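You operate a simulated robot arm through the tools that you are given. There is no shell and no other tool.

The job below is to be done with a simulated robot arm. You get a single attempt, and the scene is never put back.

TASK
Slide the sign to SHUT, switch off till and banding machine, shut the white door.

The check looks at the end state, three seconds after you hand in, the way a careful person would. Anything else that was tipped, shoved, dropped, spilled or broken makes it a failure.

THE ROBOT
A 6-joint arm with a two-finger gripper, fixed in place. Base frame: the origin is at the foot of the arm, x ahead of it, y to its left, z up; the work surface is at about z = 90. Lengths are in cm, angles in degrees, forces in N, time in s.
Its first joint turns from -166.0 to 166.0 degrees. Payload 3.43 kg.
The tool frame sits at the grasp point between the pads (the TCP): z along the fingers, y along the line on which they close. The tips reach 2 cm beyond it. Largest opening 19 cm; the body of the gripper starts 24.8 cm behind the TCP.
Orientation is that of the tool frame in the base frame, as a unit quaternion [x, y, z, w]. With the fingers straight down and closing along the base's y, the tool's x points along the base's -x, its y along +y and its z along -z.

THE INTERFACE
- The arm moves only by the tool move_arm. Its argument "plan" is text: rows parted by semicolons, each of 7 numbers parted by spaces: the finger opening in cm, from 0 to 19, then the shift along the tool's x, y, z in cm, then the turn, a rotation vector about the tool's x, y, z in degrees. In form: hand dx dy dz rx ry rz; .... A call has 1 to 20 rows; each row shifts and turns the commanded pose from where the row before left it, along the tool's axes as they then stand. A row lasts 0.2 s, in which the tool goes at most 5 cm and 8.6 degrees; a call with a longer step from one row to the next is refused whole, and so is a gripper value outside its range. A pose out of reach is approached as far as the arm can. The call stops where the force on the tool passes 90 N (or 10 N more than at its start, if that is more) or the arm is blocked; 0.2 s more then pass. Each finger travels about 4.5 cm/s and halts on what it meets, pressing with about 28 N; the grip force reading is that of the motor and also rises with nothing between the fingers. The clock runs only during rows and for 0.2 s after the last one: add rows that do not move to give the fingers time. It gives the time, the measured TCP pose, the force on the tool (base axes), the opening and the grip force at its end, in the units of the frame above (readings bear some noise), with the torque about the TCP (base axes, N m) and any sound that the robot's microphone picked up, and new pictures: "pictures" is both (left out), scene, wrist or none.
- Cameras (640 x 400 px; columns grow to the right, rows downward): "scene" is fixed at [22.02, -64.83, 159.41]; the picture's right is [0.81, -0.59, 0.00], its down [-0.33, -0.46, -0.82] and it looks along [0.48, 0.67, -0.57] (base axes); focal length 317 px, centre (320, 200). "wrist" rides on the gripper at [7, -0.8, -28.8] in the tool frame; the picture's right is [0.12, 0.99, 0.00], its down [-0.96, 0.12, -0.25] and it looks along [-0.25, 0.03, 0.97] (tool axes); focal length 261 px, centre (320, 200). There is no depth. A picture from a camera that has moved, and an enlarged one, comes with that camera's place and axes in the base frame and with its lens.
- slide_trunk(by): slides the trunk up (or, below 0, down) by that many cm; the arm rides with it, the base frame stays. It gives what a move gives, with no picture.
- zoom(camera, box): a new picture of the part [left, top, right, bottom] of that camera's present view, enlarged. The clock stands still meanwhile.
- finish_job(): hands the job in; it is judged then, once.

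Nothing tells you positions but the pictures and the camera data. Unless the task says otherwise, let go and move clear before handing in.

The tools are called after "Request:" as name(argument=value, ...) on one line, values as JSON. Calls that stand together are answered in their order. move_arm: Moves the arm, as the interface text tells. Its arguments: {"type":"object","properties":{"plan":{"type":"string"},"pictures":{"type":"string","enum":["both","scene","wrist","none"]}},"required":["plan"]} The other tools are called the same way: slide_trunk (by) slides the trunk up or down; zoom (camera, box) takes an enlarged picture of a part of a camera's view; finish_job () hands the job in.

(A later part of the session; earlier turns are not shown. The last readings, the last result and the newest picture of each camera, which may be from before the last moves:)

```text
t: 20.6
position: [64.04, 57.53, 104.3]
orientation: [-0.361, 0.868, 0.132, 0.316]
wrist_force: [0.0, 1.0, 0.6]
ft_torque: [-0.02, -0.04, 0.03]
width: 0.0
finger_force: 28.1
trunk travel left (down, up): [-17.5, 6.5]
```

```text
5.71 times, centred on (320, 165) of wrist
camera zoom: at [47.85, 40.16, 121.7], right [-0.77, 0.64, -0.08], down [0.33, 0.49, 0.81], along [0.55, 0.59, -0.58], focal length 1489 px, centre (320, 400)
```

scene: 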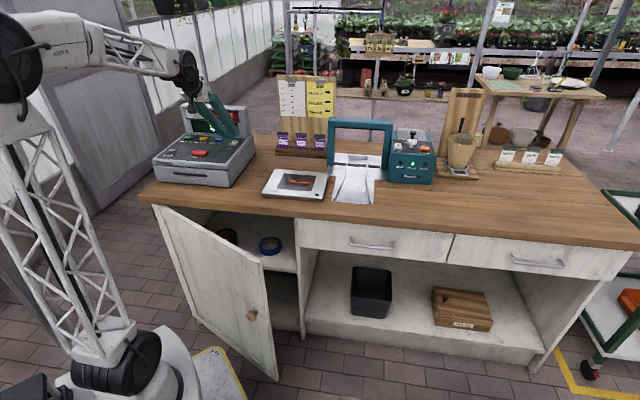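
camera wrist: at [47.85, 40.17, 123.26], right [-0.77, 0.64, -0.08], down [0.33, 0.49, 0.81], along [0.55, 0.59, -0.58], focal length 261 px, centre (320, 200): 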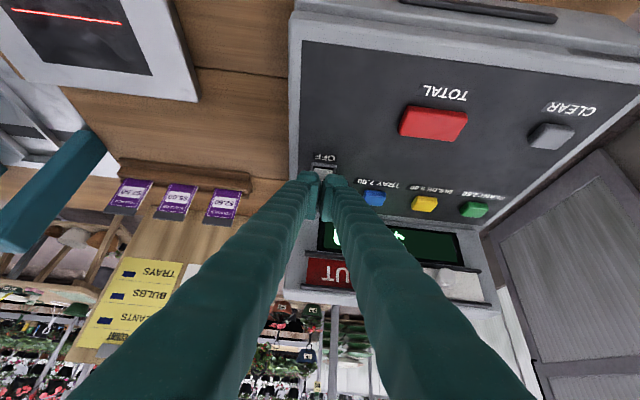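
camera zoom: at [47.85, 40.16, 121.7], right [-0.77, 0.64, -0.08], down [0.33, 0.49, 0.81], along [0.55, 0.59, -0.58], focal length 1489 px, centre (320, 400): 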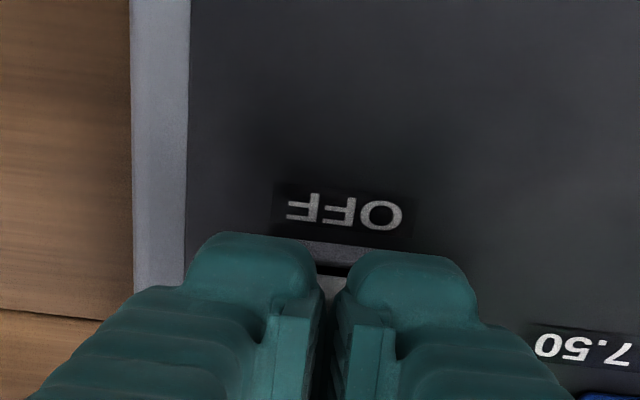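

The dark gap between the bezel and the rocker's near end looks wider, which hints that it is being pressed, but the display is still lit. I'll press a little further.

Request:
move_arm(plan="0 0.129 0 0.153 0 0 0; 0 0.129 0 0.153 0 0 0; 0 0 0 0 0 0 0", pictures="none")

Request:
zoom(camera="scene", box=[200, 120, 260, 157])

Request:
zoom(camera="wrist", box=[290, 160, 350, 200])

```text
t: 21.4
position: [63.98, 57.6, 103.9]
orientation: [-0.361, 0.868, 0.131, 0.316]
wrist_force: [-0.4, -0.8, 1.6]
ft_torque: [-0.03, 0.0, 0.02]
width: 0.64
finger_force: 34.2
trunk travel left (down, up): [-17.5, 6.5]
```

```text
10.67 times, centred on (230, 138) of scene
camera zoom: at [22.02, -64.83, 159.41], right [0.81, -0.59, 0.0], down [-0.33, -0.46, -0.82], along [0.48, 0.67, -0.57], focal length 3384 px, centre (1280, 856)
```

zoom: 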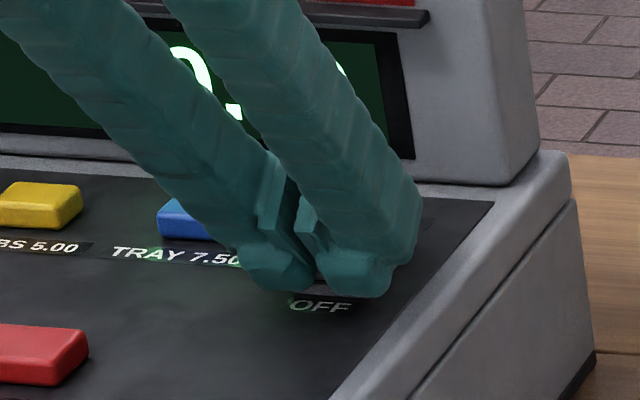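

```text
10.00 times, centred on (320, 180) of wrist
camera zoom: at [47.79, 40.15, 121.31], right [-0.77, 0.64, -0.08], down [0.33, 0.49, 0.81], along [0.55, 0.59, -0.58], focal length 2606 px, centre (320, 400)
```

zoom: 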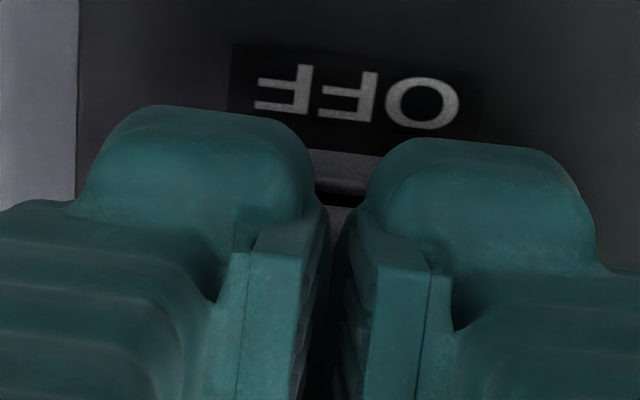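

The fingers were wedged apart to 0.64 cm, so they are straddling the rocker at the gap between them. I'll lift off and shift sideways so one fingertip sits on the OFF half.

Request:
move_arm(plan="0 -1.0 0 -1.15 0 0 0; 0 -1.0 0 -1.15 0 0 0; 0 -0.69 -1.4 0.58 0 0 0; 0 0 0 0 0 0 0; 0 0 0 0 0 0 0", pictures="none")

Request:
zoom(camera="scene", box=[200, 120, 260, 157])

Request:
zoom(camera="wrist", box=[270, 130, 370, 200])

```text
t: 22.6
position: [65.71, 57.26, 107.02]
orientation: [-0.36, 0.868, 0.131, 0.316]
wrist_force: [0.0, -0.3, 0.5]
ft_torque: [0.0, -0.02, -0.01]
width: 0.03
finger_force: 34.2
trunk travel left (down, up): [-17.5, 6.5]
```

```text
10.67 times, centred on (230, 138) of scene
camera zoom: at [22.02, -64.83, 159.41], right [0.81, -0.59, 0.0], down [-0.33, -0.46, -0.82], along [0.48, 0.67, -0.57], focal length 3384 px, centre (1280, 856)
```

zoom: 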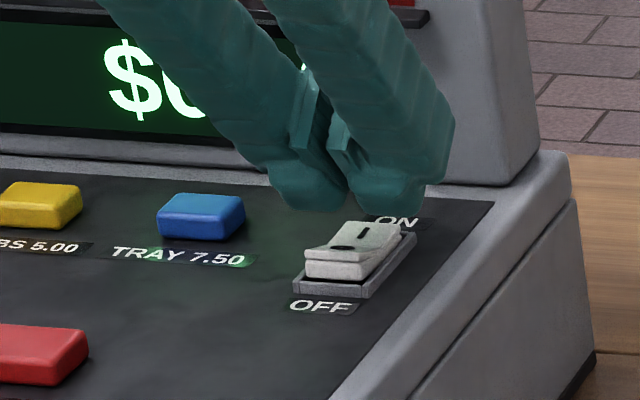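

```text
5.71 times, centred on (320, 165) of wrist
camera zoom: at [49.48, 39.82, 124.38], right [-0.77, 0.64, -0.08], down [0.33, 0.49, 0.81], along [0.55, 0.59, -0.58], focal length 1489 px, centre (320, 400)
```

zoom: 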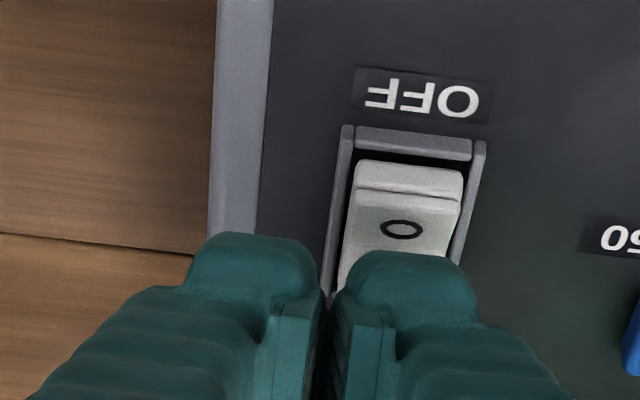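

One fingertip now lines up over the rocker's width. I'll press straight down in small steps.

Request:
move_arm(plan="0 0.193 0 0.23 0 0 0; 0 0.193 0 0.23 0 0 0; 0 0.193 0 0.23 0 0 0; 0 0.193 0 0.23 0 0 0; 0 0.129 0 0.153 0 0 0; 0 0 0 0 0 0 0", pictures="none")

Request:
zoom(camera="scene", box=[200, 120, 260, 157])

Request:
zoom(camera="wrist", box=[270, 130, 370, 200])

```text
t: 24.0
position: [65.67, 57.31, 105.45]
orientation: [-0.36, 0.868, 0.13, 0.316]
wrist_force: [-0.9, 0.1, 0.6]
ft_torque: [0.0, 0.04, 0.01]
width: 0.02
finger_force: 34.1
trunk travel left (down, up): [-17.5, 6.5]
```

```text
10.67 times, centred on (230, 138) of scene
camera zoom: at [22.02, -64.83, 159.41], right [0.81, -0.59, 0.0], down [-0.33, -0.46, -0.82], along [0.48, 0.67, -0.57], focal length 3384 px, centre (1280, 856)
```

zoom: 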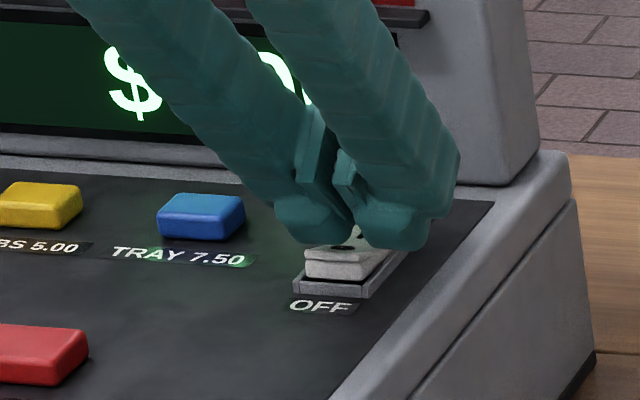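

```text
5.71 times, centred on (320, 165) of wrist
camera zoom: at [49.49, 39.85, 122.95], right [-0.77, 0.64, -0.08], down [0.33, 0.49, 0.81], along [0.55, 0.59, -0.58], focal length 1489 px, centre (320, 400)
```

zoom: 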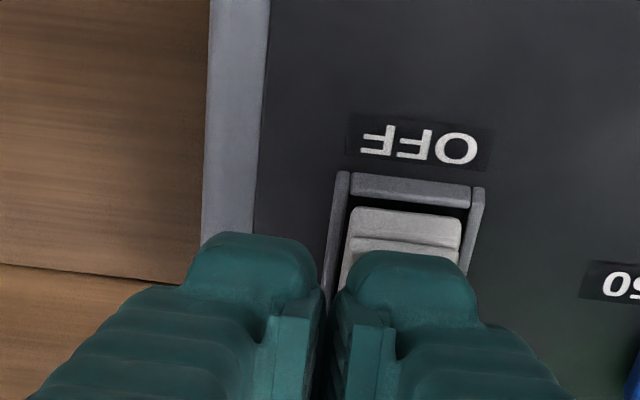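

The wrist view shows the fingertip square on the OFF half. Still almost no force, so I'll continue down.

Request:
move_arm(plan="0 0.129 0 0.153 0 0 0; 0 0.129 0 0.153 0 0 0; 0 0.129 0 0.153 0 0 0; 0 0 0 0 0 0 0", pictures="none")

Request:
zoom(camera="scene", box=[200, 120, 260, 157])

Request:
zoom(camera="wrist", box=[270, 130, 370, 200])

```text
t: 25.0
position: [65.77, 57.16, 104.96]
orientation: [-0.36, 0.868, 0.131, 0.316]
wrist_force: [-0.5, -0.1, 0.2]
ft_torque: [0.05, 0.02, -0.05]
width: 0.0
finger_force: 34.0
trunk travel left (down, up): [-17.5, 6.5]
```

```text
10.67 times, centred on (230, 138) of scene
camera zoom: at [22.02, -64.83, 159.41], right [0.81, -0.59, 0.0], down [-0.33, -0.46, -0.82], along [0.48, 0.67, -0.57], focal length 3384 px, centre (1280, 856)
```

zoom: 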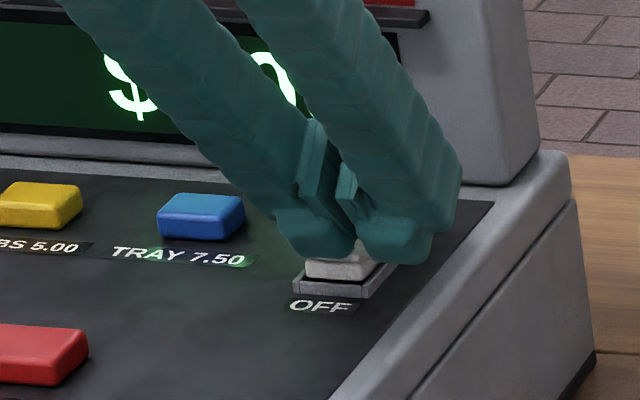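

```text
5.71 times, centred on (320, 165) of wrist
camera zoom: at [49.48, 39.82, 122.36], right [-0.77, 0.64, -0.08], down [0.33, 0.49, 0.81], along [0.55, 0.59, -0.58], focal length 1489 px, centre (320, 400)
```

zoom: 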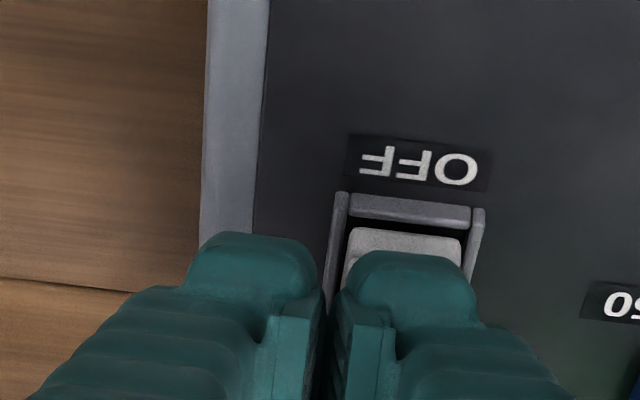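

The contact is creeping toward the rocker's near lip, so I'll move 0.7 cm further in and then keep pressing.

Request:
move_arm(plan="0 -0.536 0 0.45 0 0 0; 0 0.129 0 0.153 0 0 0; 0 0.129 0 0.153 0 0 0; 0 0.129 0 0.153 0 0 0; 0 0 0 0 0 0 0", pictures="none")

Request:
zoom(camera="scene", box=[200, 120, 260, 157])

Request:
zoom(camera="wrist", box=[270, 130, 370, 200])

```text
t: 26.2
position: [66.14, 57.77, 104.31]
orientation: [-0.36, 0.868, 0.131, 0.317]
wrist_force: [0.2, -0.6, 0.4]
ft_torque: [-0.01, -0.01, -0.01]
width: 0.0
finger_force: 34.3
trunk travel left (down, up): [-17.5, 6.5]
```

```text
10.67 times, centred on (230, 138) of scene
camera zoom: at [22.02, -64.83, 159.41], right [0.81, -0.59, 0.0], down [-0.33, -0.46, -0.82], along [0.48, 0.67, -0.57], focal length 3384 px, centre (1280, 856)
```

zoom: 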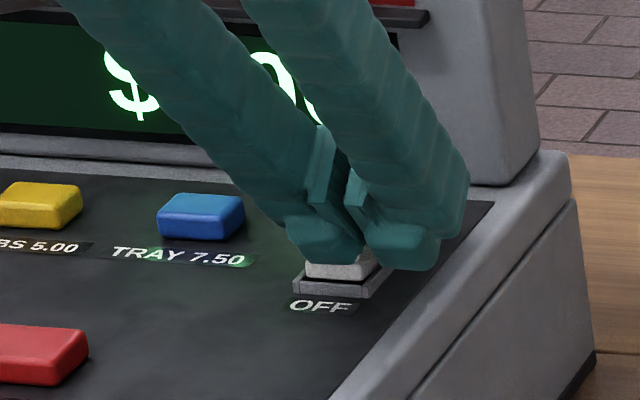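

```text
5.71 times, centred on (320, 165) of wrist
camera zoom: at [49.96, 40.33, 121.78], right [-0.77, 0.64, -0.08], down [0.33, 0.49, 0.81], along [0.55, 0.59, -0.58], focal length 1489 px, centre (320, 400)
```

zoom: 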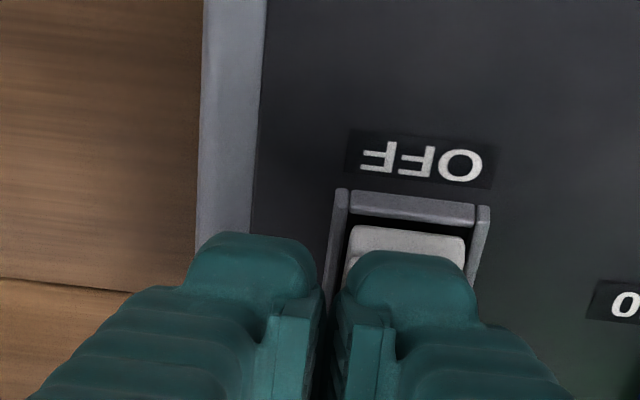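

Still only noise in the force reading, so I'll keep stepping down.

Request:
move_arm(plan="0 0.129 0 0.153 0 0 0; 0 0.129 0 0.153 0 0 0; 0 0 0 0 0 0 0", pictures="none")

Request:
zoom(camera="scene", box=[200, 120, 260, 157])

Request:
zoom(camera="wrist", box=[270, 130, 370, 200])

```text
t: 27.0
position: [66.15, 57.78, 104.06]
orientation: [-0.359, 0.868, 0.131, 0.316]
wrist_force: [-0.8, -0.6, 0.3]
ft_torque: [-0.01, -0.02, -0.01]
width: 0.0
finger_force: 34.2
trunk travel left (down, up): [-17.5, 6.5]
```

```text
10.67 times, centred on (230, 138) of scene
camera zoom: at [22.02, -64.83, 159.41], right [0.81, -0.59, 0.0], down [-0.33, -0.46, -0.82], along [0.48, 0.67, -0.57], focal length 3384 px, centre (1280, 856)
```

zoom: 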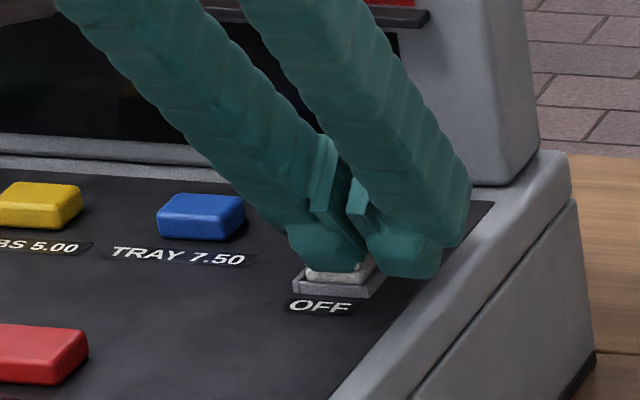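

```text
5.71 times, centred on (320, 165) of wrist
camera zoom: at [49.99, 40.32, 121.42], right [-0.77, 0.64, -0.08], down [0.33, 0.49, 0.81], along [0.55, 0.59, -0.58], focal length 1489 px, centre (320, 400)
```

zoom: 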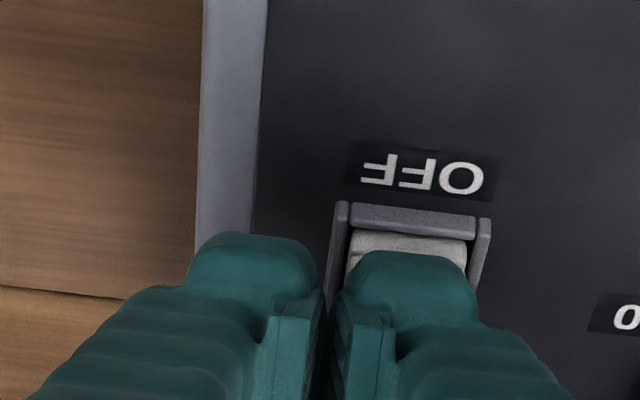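

The till's display has gone dark, so it is off. I'll lift clear and check that it stays off.

Request:
move_arm(plan="0 -1.0 0 -1.15 0 0 0; 0 -1.0 0 -1.15 0 0 0; 0 1.0 0 -3.5 0 0 0; 0 1.0 0 -3.5 0 0 0; 0 0 0 -4 0 0 0; 0 0 0 -4 0 0 0; 0 0 0 0 0 0 0")

Request:
zoom(camera="scene", box=[150, 95, 260, 165])

Request:
zoom(camera="wrist", box=[240, 40, 400, 180])

```text
t: 28.6
position: [58.23, 49.97, 117.29]
orientation: [-0.359, 0.868, 0.13, 0.317]
wrist_force: [-0.5, 1.0, -0.8]
ft_torque: [0.0, -0.03, -0.02]
width: 0.0
finger_force: 34.9
trunk travel left (down, up): [-17.5, 6.5]
camera wrist: at [42.08, 32.51, 134.63], right [-0.77, 0.64, -0.08], down [0.33, 0.49, 0.81], along [0.55, 0.59, -0.58], focal length 261 px, centre (320, 200)
```

scene: 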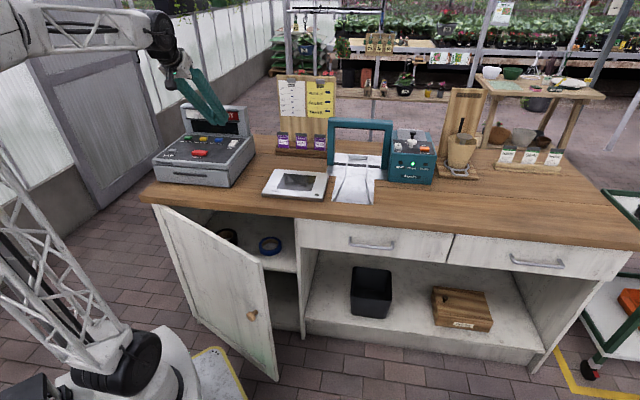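
wrist: 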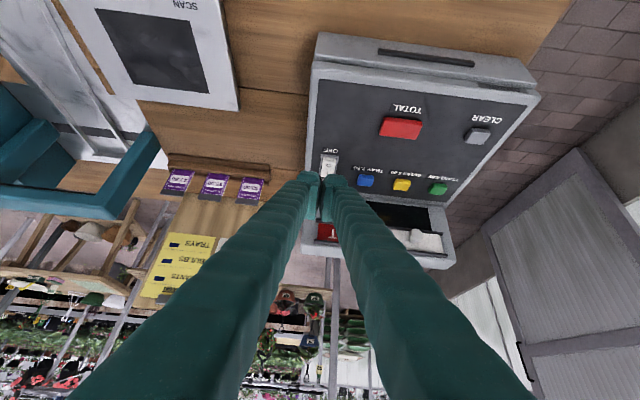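

```text
5.71 times, centred on (205, 130) of scene
camera zoom: at [22.02, -64.83, 159.41], right [0.81, -0.59, 0.0], down [-0.33, -0.46, -0.82], along [0.48, 0.67, -0.57], focal length 1813 px, centre (977, 600)
```

zoom: 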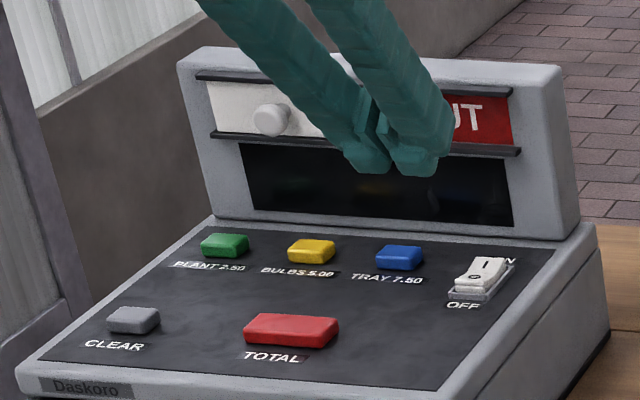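

```text
2.86 times, centred on (320, 110) of wrist
camera zoom: at [42.08, 32.51, 134.63], right [-0.77, 0.64, -0.08], down [0.33, 0.49, 0.81], along [0.55, 0.59, -0.58], focal length 745 px, centre (320, 457)
```

zoom: 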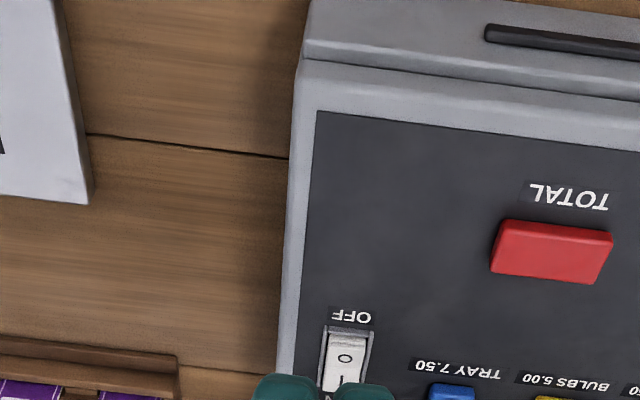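

The till is off: its display and the scanner are dark and the rocker has flipped. Next is the banding machine, which is far out near (73, 88, 105). I'll tilt 10° more and travel right along the counter front, in front of everything standing on it.

Request:
move_arm(plan="0 0 0 0 0 -8 0; 0 0 0 0 0 -2 0; 0 0 -4.2 0 0 0 0; 0 0 -4.2 0 0 0 0; 0 0 -4.2 0 0 0 0; 0 0 -4.2 0 0 0 0; 0 0 -4.2 0 0 0 0; 0 0 -4.2 0 0 0 0; 0 0 -4.2 0 0 0 0; 0 0 -4.2 0 0 0 0; 0 0 -4.2 0 0 0 0; 0 0 -4.2 0 0 0 0; 0 0 -4.2 0 0 0 0; 0 0 -4.2 0 0 0 0; 0 0 -4.2 0 0 0 0; 0 0 -4.2 0 0 0 0; 0 0 -4.2 0 0 0 0; 0 0 0 0 0 0 0")

Request:
zoom(camera="wrist", box=[220, 60, 420, 200])

```text
t: 32.4
position: [102.9, 5.39, 117.28]
orientation: [-0.347, 0.837, 0.162, 0.39]
wrist_force: [0.7, -0.8, -0.7]
ft_torque: [0.02, -0.04, 0.01]
width: 0.0
finger_force: 34.3
trunk travel left (down, up): [-17.5, 6.5]
camera wrist: at [84.74, -14.0, 130.14], right [-0.76, 0.65, -0.09], down [0.22, 0.38, 0.9], along [0.61, 0.66, -0.43], focal length 261 px, centre (320, 200)
```

scene: 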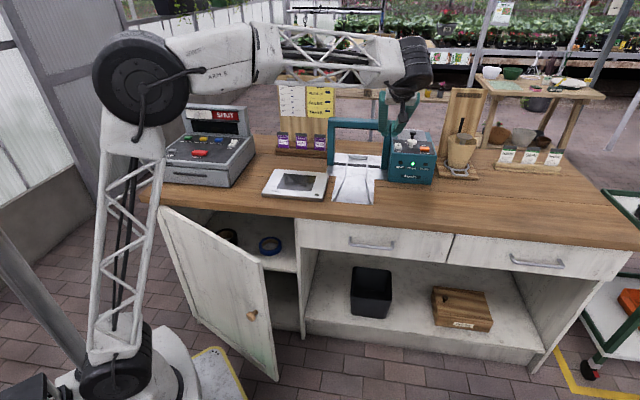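
wrist: 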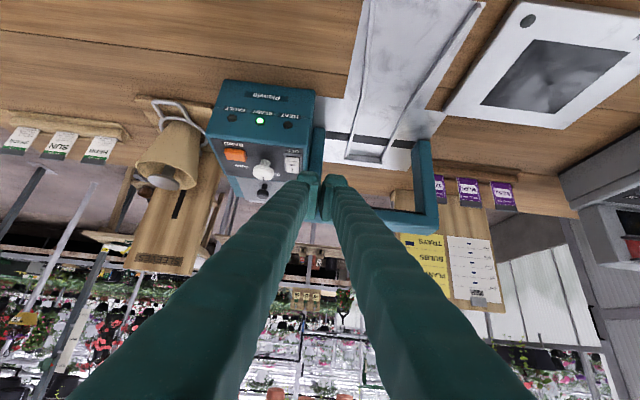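

```text
2.86 times, centred on (320, 130) of wrist
camera zoom: at [84.74, -14.0, 130.14], right [-0.76, 0.65, -0.09], down [0.22, 0.38, 0.9], along [0.61, 0.66, -0.43], focal length 745 px, centre (320, 400)
```

zoom: 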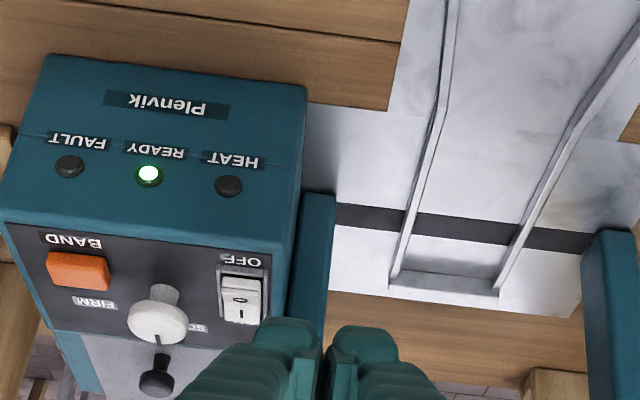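

The banding machine's rocker near end is at about (73.4, 87.5, 105.3), with the white dial close on its right and the arch leg behind on its left. I'll press with the right-hand finger only so the other one stays over the box's left edge. I'll go back to the 40° tilt and approach.

Request:
move_arm(plan="0 0 0 0 0 8 0; 0 0 0 0 0 2 0; 0 0 -2.95 0 0 0 0; 0 -1.1 0 3.1 0 0 0; 0 -1.1 0 3.1 0 0 0; 0 -1.1 0 3.1 0 0 0; 0 0 0 0 0 0 0")

Request:
zoom(camera="wrist", box=[240, 90, 400, 200])

Request:
zoom(camera="scene", box=[370, 100, 450, 150])

```text
t: 34.0
position: [110.94, 9.33, 112.16]
orientation: [-0.36, 0.868, 0.131, 0.316]
wrist_force: [0.5, -0.3, -0.5]
ft_torque: [-0.02, -0.02, -0.01]
width: 0.03
finger_force: 34.3
trunk travel left (down, up): [-17.5, 6.5]
camera wrist: at [94.78, -8.12, 129.55], right [-0.77, 0.64, -0.08], down [0.33, 0.49, 0.81], along [0.55, 0.59, -0.58], focal length 261 px, centre (320, 200)
```

scene: 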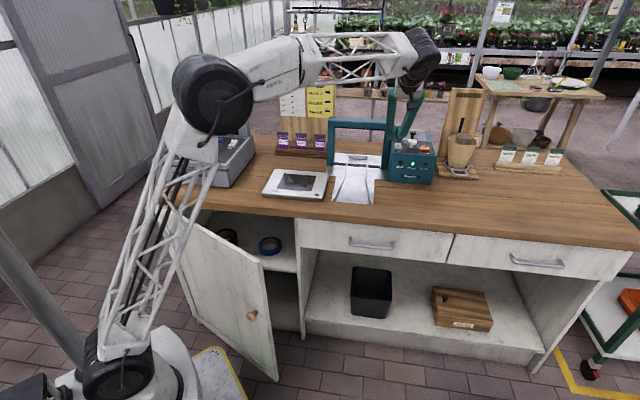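
wrist: 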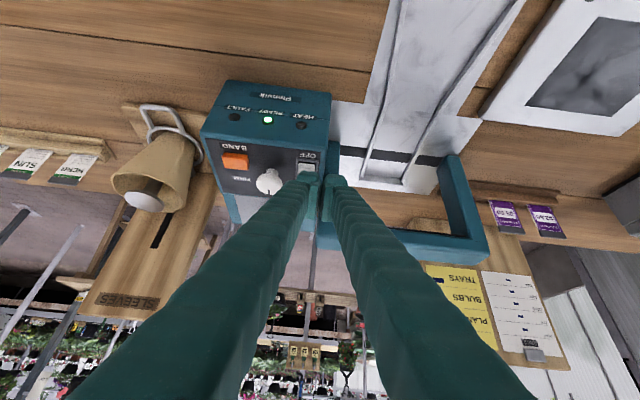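

```text
3.64 times, centred on (320, 145) of wrist
camera zoom: at [94.78, -8.12, 129.55], right [-0.77, 0.64, -0.08], down [0.33, 0.49, 0.81], along [0.55, 0.59, -0.58], focal length 948 px, centre (320, 400)
```

zoom: 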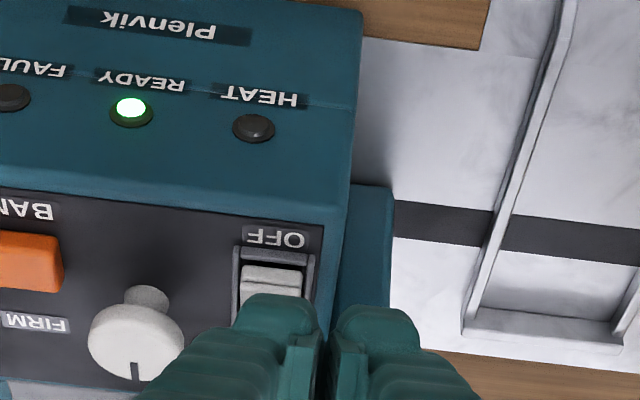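

```text
8.00 times, centred on (410, 125) of scene
camera zoom: at [22.02, -64.83, 159.41], right [0.81, -0.59, 0.0], down [-0.33, -0.46, -0.82], along [0.48, 0.67, -0.57], focal length 2538 px, centre (-400, 800)
```

zoom: 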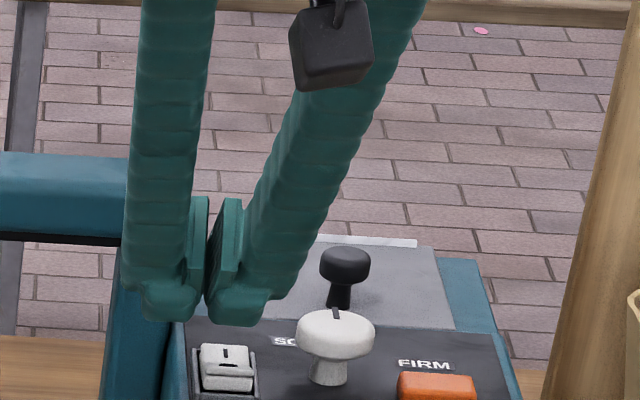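

The arm reaches fine and the right-hand finger lines up with the rocker, clear of the white dial. I'll move in above the OFF half, using the same offset from the bezel that worked on the till.

Request:
move_arm(plan="0 0 0.3 0 0 0 0; 0 -0.61 0 2.9 0 0 0; 0 -0.61 0 2.9 0 0 0; 0 0 0 0 0 0 0", pictures="none")

Request:
zoom(camera="wrist", box=[270, 130, 370, 200])

Request:
zoom(camera="scene", box=[380, 110, 440, 150])

```text
t: 35.0
position: [114.18, 12.84, 108.44]
orientation: [-0.36, 0.868, 0.131, 0.315]
wrist_force: [-0.7, -0.1, -0.1]
ft_torque: [0.05, 0.02, 0.03]
width: 0.0
finger_force: 33.9
trunk travel left (down, up): [-17.5, 6.5]
```

```text
5.71 times, centred on (320, 165) of wrist
camera zoom: at [97.98, -4.61, 125.86], right [-0.77, 0.64, -0.08], down [0.33, 0.49, 0.81], along [0.55, 0.59, -0.58], focal length 1489 px, centre (320, 400)
```

zoom: 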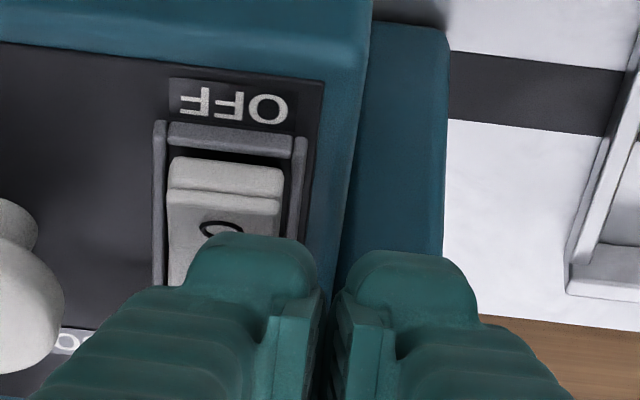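

```text
10.00 times, centred on (410, 130) of scene
camera zoom: at [22.02, -64.83, 159.41], right [0.81, -0.59, 0.0], down [-0.33, -0.46, -0.82], along [0.48, 0.67, -0.57], focal length 3172 px, centre (-580, 900)
```

zoom: 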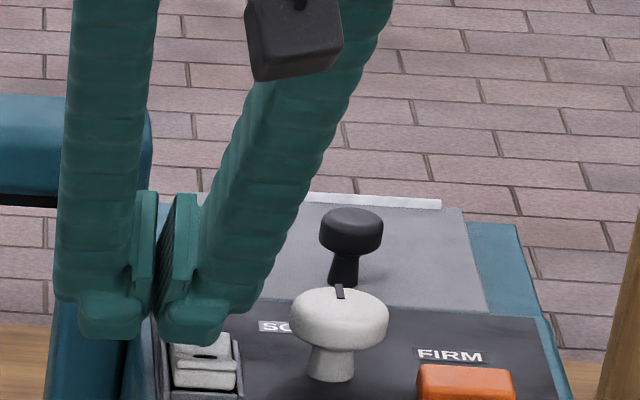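

The approach is clear and the finger is over the rocker. I'll make a tiny sideways correction and come down in small steps.

Request:
move_arm(plan="0 0 -0.2 0 0 0 0; 0 0.193 0 0.23 0 0 0; 0 0.193 0 0.23 0 0 0; 0 0.129 0 0.153 0 0 0; 0 0.129 0 0.153 0 0 0; 0 0 0 0 0 0 0", pictures="none")

Request:
zoom(camera="wrist", box=[270, 130, 370, 200])

Request:
zoom(camera="scene", box=[380, 120, 440, 160])

```text
t: 36.4
position: [114.24, 12.66, 107.62]
orientation: [-0.361, 0.867, 0.132, 0.316]
wrist_force: [-0.2, -0.3, -0.1]
ft_torque: [0.01, -0.03, -0.02]
width: 0.01
finger_force: 34.4
trunk travel left (down, up): [-17.5, 6.5]
```

```text
5.71 times, centred on (320, 165) of wrist
camera zoom: at [98.03, -4.76, 124.97], right [-0.77, 0.64, -0.08], down [0.33, 0.49, 0.81], along [0.55, 0.59, -0.58], focal length 1489 px, centre (320, 400)
```

zoom: 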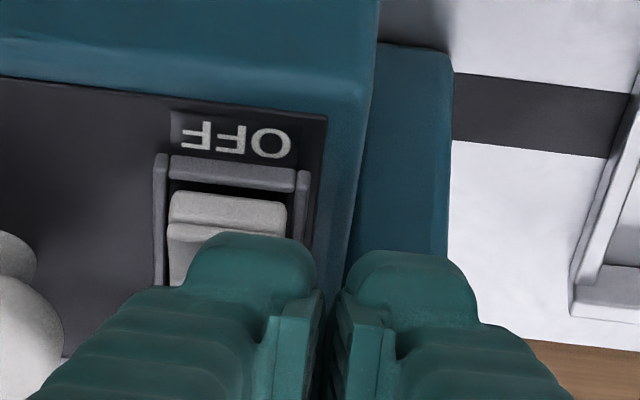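

```text
10.00 times, centred on (410, 140) of scene
camera zoom: at [22.02, -64.83, 159.41], right [0.81, -0.59, 0.0], down [-0.33, -0.46, -0.82], along [0.48, 0.67, -0.57], focal length 3172 px, centre (-580, 800)
```

zoom: 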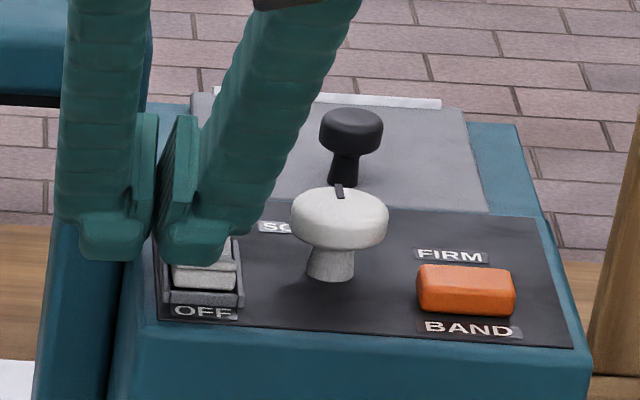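

Still clear of the dial and centred on the OFF half. I'll continue down.

Request:
move_arm(plan="0 0.129 -0.1 0.153 0 0 0; 0 0.129 0 0.153 0 0 0; 0 0.129 0 0.153 0 0 0; 0 0 0 0 0 0 0", pictures="none")

Request:
zoom(camera="wrist", box=[270, 130, 370, 200])

Request:
zoom(camera="scene", box=[380, 130, 440, 170])

```text
t: 37.4
position: [114.27, 12.52, 106.89]
orientation: [-0.36, 0.868, 0.131, 0.316]
wrist_force: [0.0, 0.5, 0.0]
ft_torque: [-0.01, 0.01, -0.02]
width: 0.0
finger_force: 34.7
trunk travel left (down, up): [-17.5, 6.5]
```

```text
5.71 times, centred on (320, 165) of wrist
camera zoom: at [98.08, -4.84, 124.35], right [-0.77, 0.64, -0.08], down [0.33, 0.49, 0.81], along [0.55, 0.59, -0.58], focal length 1489 px, centre (320, 400)
```

zoom: 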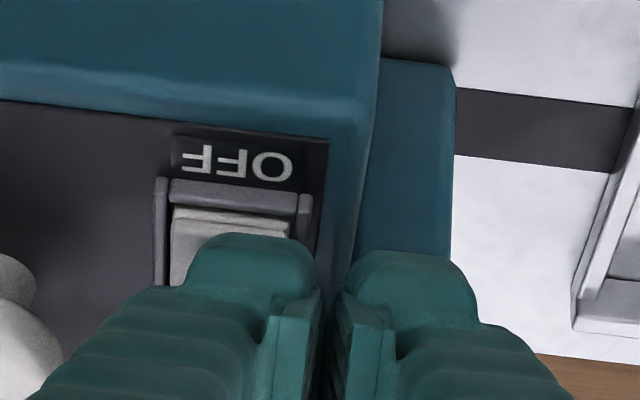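

```text
10.00 times, centred on (410, 150) of scene
camera zoom: at [22.02, -64.83, 159.41], right [0.81, -0.59, 0.0], down [-0.33, -0.46, -0.82], along [0.48, 0.67, -0.57], focal length 3172 px, centre (-580, 700)
```

zoom: 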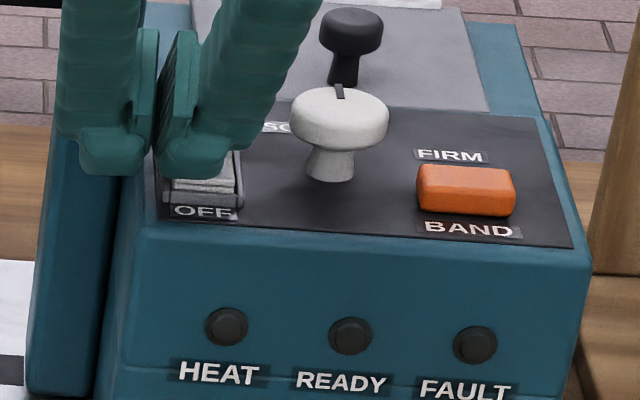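

The READY light has gone out, so the banding machine is off. I'll lift straight up, back away and check it.

Request:
move_arm(plan="0 -1.0 0 -1.15 0 0 0; 0 -1.0 0 -1.15 0 0 0; 0 0 0 -4 0 0 0; 0 0 0 -4 0 0 0; 0 0 0 -4 0 0 0; 0 0 0 -4 0 0 0; 0 0 0 0 0 0 0")

Request:
zoom(camera="scene", box=[370, 115, 450, 190])

Request:
zoom(camera="scene", box=[150, 95, 260, 195])

```text
t: 39.0
position: [107.01, 5.32, 122.4]
orientation: [-0.36, 0.868, 0.13, 0.316]
wrist_force: [0.6, 0.5, -0.7]
ft_torque: [0.0, 0.01, 0.02]
width: 0.0
finger_force: 34.7
trunk travel left (down, up): [-17.5, 6.5]
camera wrist: at [90.82, -12.08, 139.76], right [-0.77, 0.64, -0.08], down [0.33, 0.49, 0.81], along [0.55, 0.59, -0.58], focal length 261 px, centre (320, 200)
```

scene: 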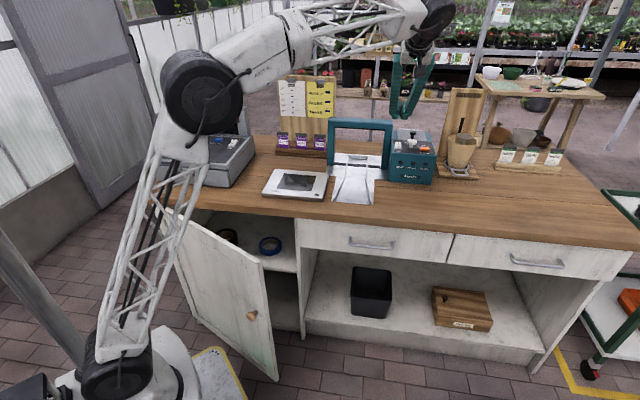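
wrist: 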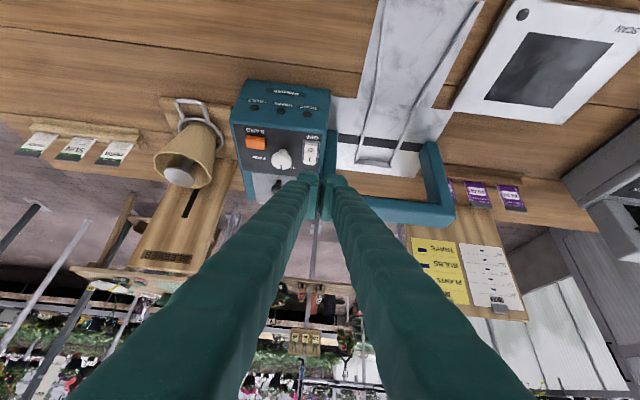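

```text
5.33 times, centred on (410, 152) of scene
camera zoom: at [22.02, -64.83, 159.41], right [0.81, -0.59, 0.0], down [-0.33, -0.46, -0.82], along [0.48, 0.67, -0.57], focal length 1692 px, centre (-160, 453)
```

zoom: 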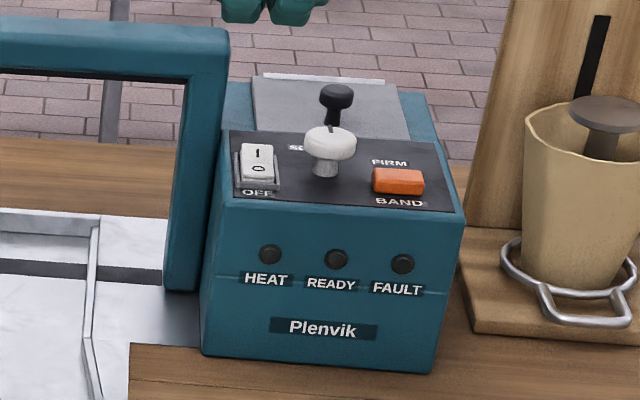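

```text
4.00 times, centred on (205, 145) of scene
camera zoom: at [22.02, -64.83, 159.41], right [0.81, -0.59, 0.0], down [-0.33, -0.46, -0.82], along [0.48, 0.67, -0.57], focal length 1269 px, centre (780, 420)
```

zoom: 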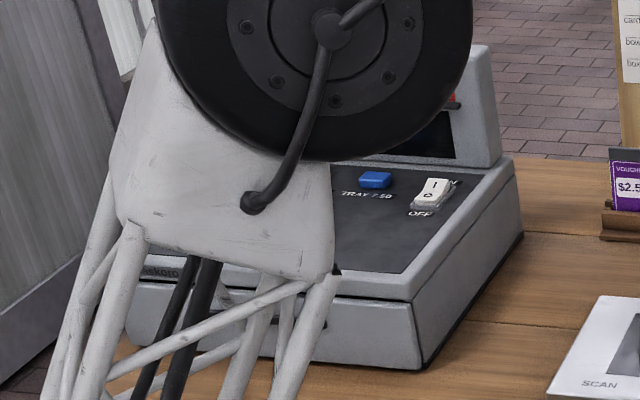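

Both machines are off and nothing else was disturbed. Only the door remains. I'll bring the tool back to the robot's side of the counter at this height, heading for a spot in front of the door's free end.

Request:
move_arm(plan="0 2.3 3.2 -1.93 0 0 0; 0 2.3 3.2 -1.93 0 0 0; 0 2.3 3.2 -1.93 0 0 0; 0 2.3 3.2 -1.93 0 0 0; 0 2.3 3.2 -1.93 0 0 0; 0 2.3 3.2 -1.93 0 0 0; 0 2.3 3.2 -1.93 0 0 0; 0 2.3 3.2 -1.93 0 0 0; 0 2.3 3.2 -1.93 0 0 0; 0 2.3 3.2 -1.93 0 0 0; 0 0 0 0 0 0 0")

```text
t: 41.4
position: [63.27, 6.72, 122.23]
orientation: [-0.361, 0.868, 0.132, 0.315]
wrist_force: [-0.7, -1.0, 0.4]
ft_torque: [-0.02, -0.01, -0.01]
width: 0.0
finger_force: 33.7
trunk travel left (down, up): [-17.5, 6.5]
camera wrist: at [47.03, -10.64, 139.62], right [-0.77, 0.64, -0.08], down [0.33, 0.49, 0.81], along [0.55, 0.59, -0.58], focal length 261 px, centre (320, 200)
```

scene: 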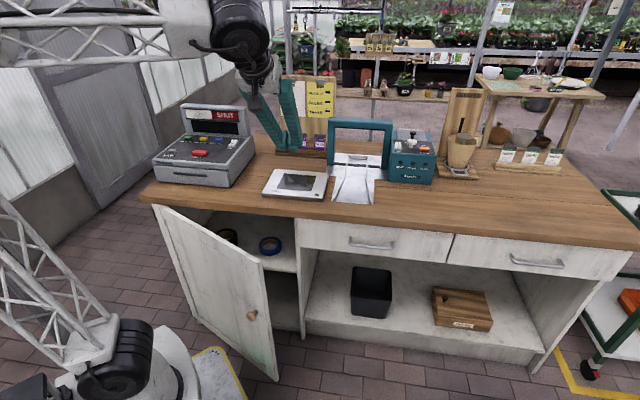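
wrist: 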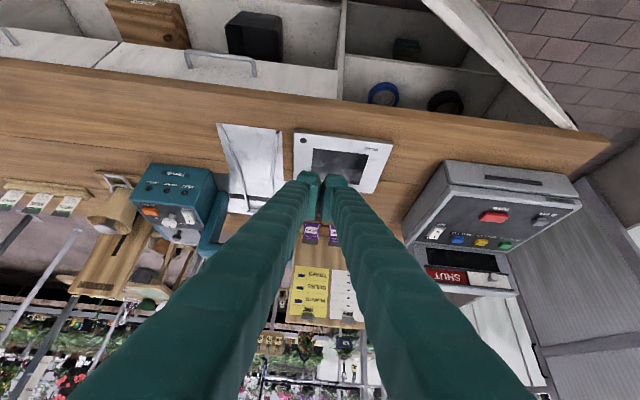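

The way is clear. I'll continue to the spot in front of the door.

Request:
move_arm(plan="0 2.3 3.2 -1.93 0 0 0; 0 2.3 3.2 -1.93 0 0 0; 0 2.3 3.2 -1.93 0 0 0; 0 2.3 3.2 -1.93 0 0 0; 0 2.3 3.2 -1.93 0 0 0; 0 0 0 0 0 0 0")

```text
t: 43.0
position: [40.54, 10.96, 122.19]
orientation: [-0.406, 0.848, 0.15, 0.306]
wrist_force: [0.6, -0.4, -1.0]
ft_torque: [-0.03, 0.03, 0.01]
width: 0.02
finger_force: 34.6
trunk travel left (down, up): [-17.5, 6.5]
stopped in row 6: the arm was blocked; the commanded pose is now the measured one
camera wrist: at [26.33, -8.01, 139.62], right [-0.83, 0.55, -0.07], down [0.28, 0.52, 0.81], along [0.48, 0.65, -0.59], focal length 261 px, centre (320, 200)
```

scene: 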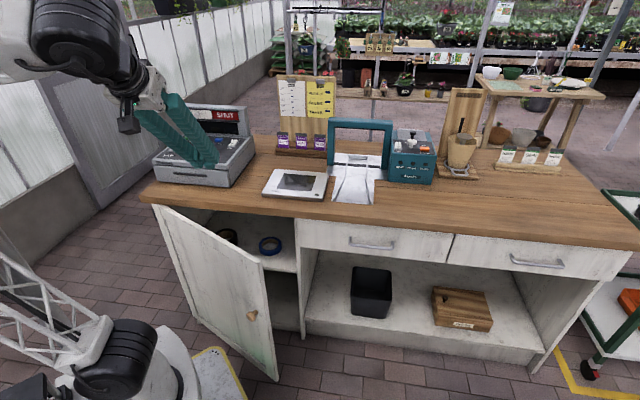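
wrist: 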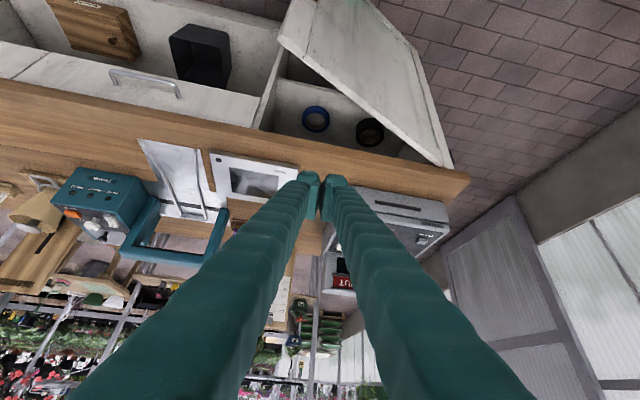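

The arm stalled there because the wrist came too close to its base axis with the tool tilted. I'll stand the tool upright again, which moves the wrist outward, and push the door with the upright fingers first.

Request:
move_arm(plan="0 0 0 0 0 8 0; 0 0 0 0 0 8 0; 0 0 0 0 0 8 0; 0 0 0 0 0 8 0; 0 0 0 0 0 8 0; 0 0 0 0 0 0 0")

```text
t: 44.4
position: [40.7, 10.9, 122.2]
orientation: [-0.427, 0.904, 0.0, -0.002]
wrist_force: [0.2, -0.5, -0.8]
ft_torque: [-0.06, 0.0, 0.02]
width: 0.0
finger_force: 34.4
trunk travel left (down, up): [-17.5, 6.5]
camera wrist: at [37.06, 4.85, 150.87], right [-0.84, 0.54, 0.0], down [0.52, 0.82, 0.25], along [0.13, 0.21, -0.97], focal length 261 px, centre (320, 200)
```

scene: 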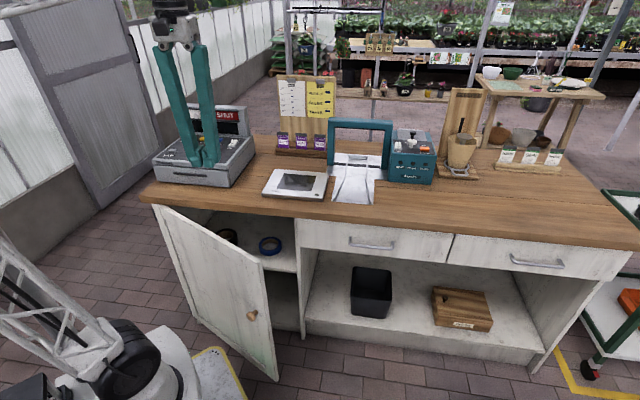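
wrist: 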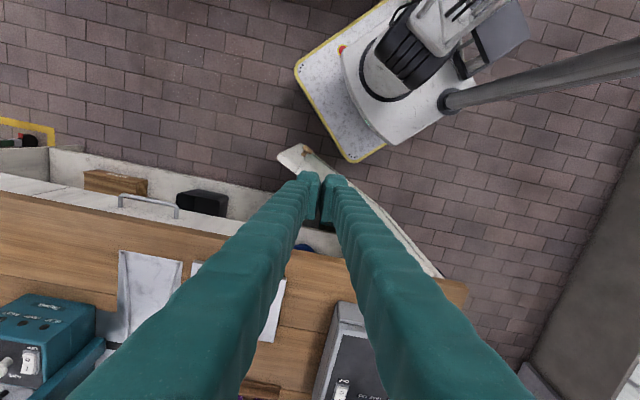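

The tool is upright, just outside the door's outer face (door top at z≈84). I'll shift to U≈25, V≈33 and lower the closed fingers beside the door near its free end, well above the knob.

Request:
move_arm(plan="0 0 0 0 0 0 5.5; 0 1.75 -2 0 0 0 0; 0 1.75 -2 0 0 0 0; 0 0 0 4.5 0 0 0; 0 0 0 4.5 0 0 0; 0 0 0 4.5 0 0 0; 0 0 0 4.5 0 0 0; 0 0 0 4.5 0 0 0; 0 0 0 0 0 0 0")

```text
t: 46.4
position: [40.88, 5.64, 99.83]
orientation: [-0.384, 0.923, 0.002, -0.002]
wrist_force: [0.3, 0.6, 0.4]
ft_torque: [0.02, -0.01, -0.05]
width: 0.0
finger_force: 34.7
trunk travel left (down, up): [-17.5, 6.5]
camera wrist: at [36.66, 0.05, 128.39], right [-0.79, 0.62, 0.0], down [0.6, 0.76, 0.25], along [0.15, 0.2, -0.97], focal length 261 px, centre (320, 200)
```

scene: 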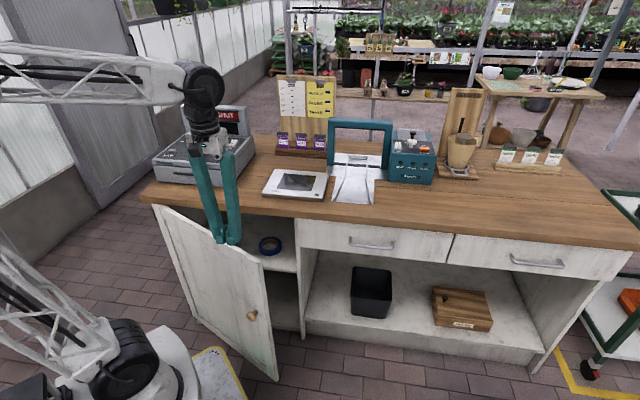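
wrist: 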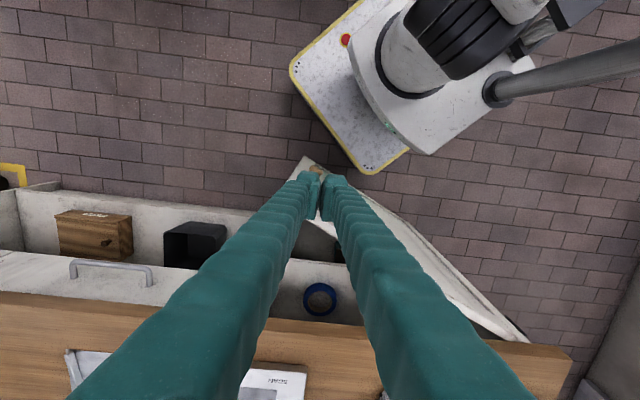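

The fingers are in front of the door and above its top. I'll check the clearance to the door before lowering further.

Request:
zoom(camera="wrist", box=[240, 130, 420, 250])

Request:
zoom(camera="scene", box=[180, 190, 310, 290])

```text
3.33 times, centred on (330, 190) of wrist
camera zoom: at [36.66, 0.05, 128.39], right [-0.79, 0.62, 0.0], down [0.6, 0.76, 0.25], along [0.15, 0.2, -0.97], focal length 869 px, centre (287, 233)
```

zoom: 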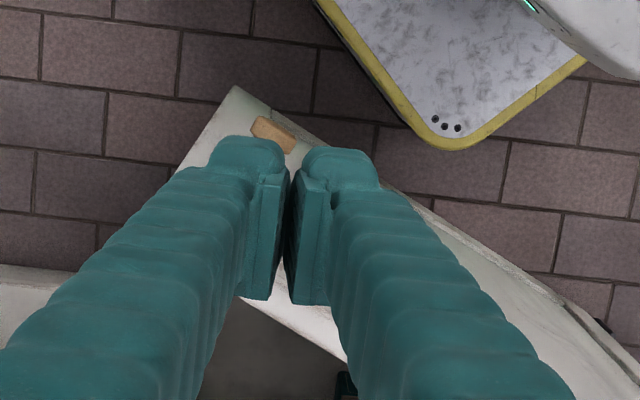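

```text
4.00 times, centred on (245, 240) of scene
camera zoom: at [22.02, -64.83, 159.41], right [0.81, -0.59, 0.0], down [-0.33, -0.46, -0.82], along [0.48, 0.67, -0.57], focal length 1269 px, centre (620, 40)
```

zoom: 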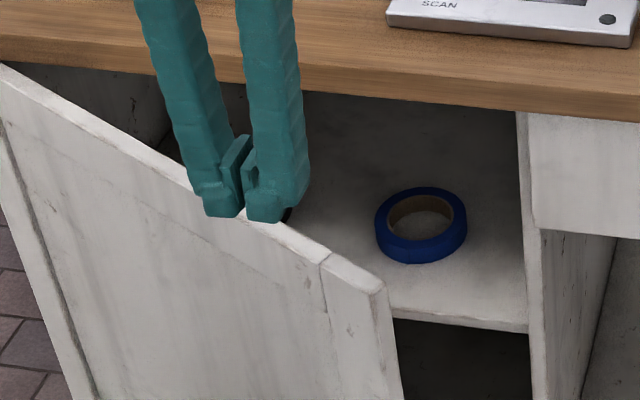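

The door's outer face is at V≈40 here and the fingers are at V≈33, so there is about 4 cm of clearance. I'll lower beside the door.

Request:
move_arm(plan="0 0 0 4.7 0 0 0; 0 0 0 4.7 0 0 0; 0 0 0 4.7 0 0 0; 0 0 0 4.7 0 0 0; 0 0 0 4.7 0 0 0; 0 0 0 0 0 0 0")

Request:
zoom(camera="scene", box=[180, 190, 310, 290])

```text
t: 47.8
position: [40.73, 5.48, 76.21]
orientation: [-0.384, 0.923, 0.001, -0.001]
wrist_force: [0.5, 1.1, 0.8]
ft_torque: [-0.02, -0.02, -0.02]
width: 0.01
finger_force: 34.4
trunk travel left (down, up): [-17.5, 6.5]
camera wrist: at [36.61, -0.12, 104.84], right [-0.79, 0.62, 0.0], down [0.6, 0.76, 0.25], along [0.15, 0.2, -0.97], focal length 261 px, centre (320, 200)
```

scene: 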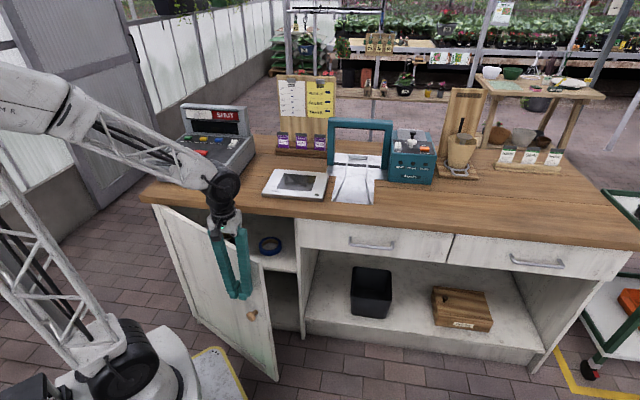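
wrist: 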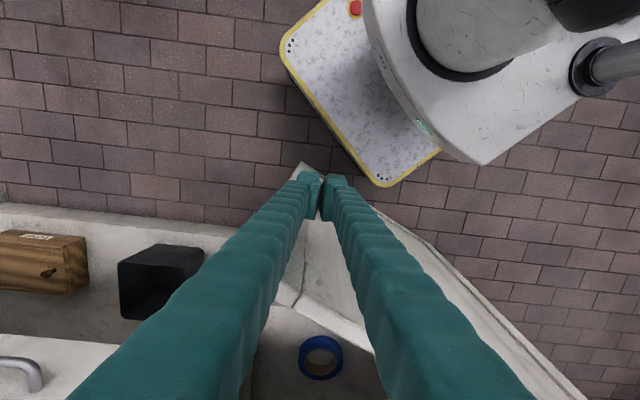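

```text
4.00 times, centred on (245, 240) of scene
camera zoom: at [22.02, -64.83, 159.41], right [0.81, -0.59, 0.0], down [-0.33, -0.46, -0.82], along [0.48, 0.67, -0.57], focal length 1269 px, centre (620, 40)
```

zoom: 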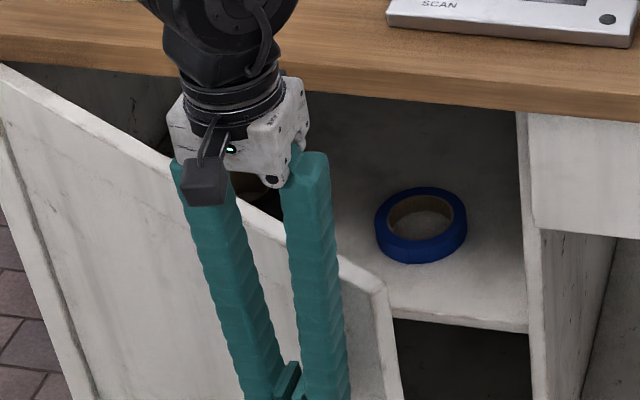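

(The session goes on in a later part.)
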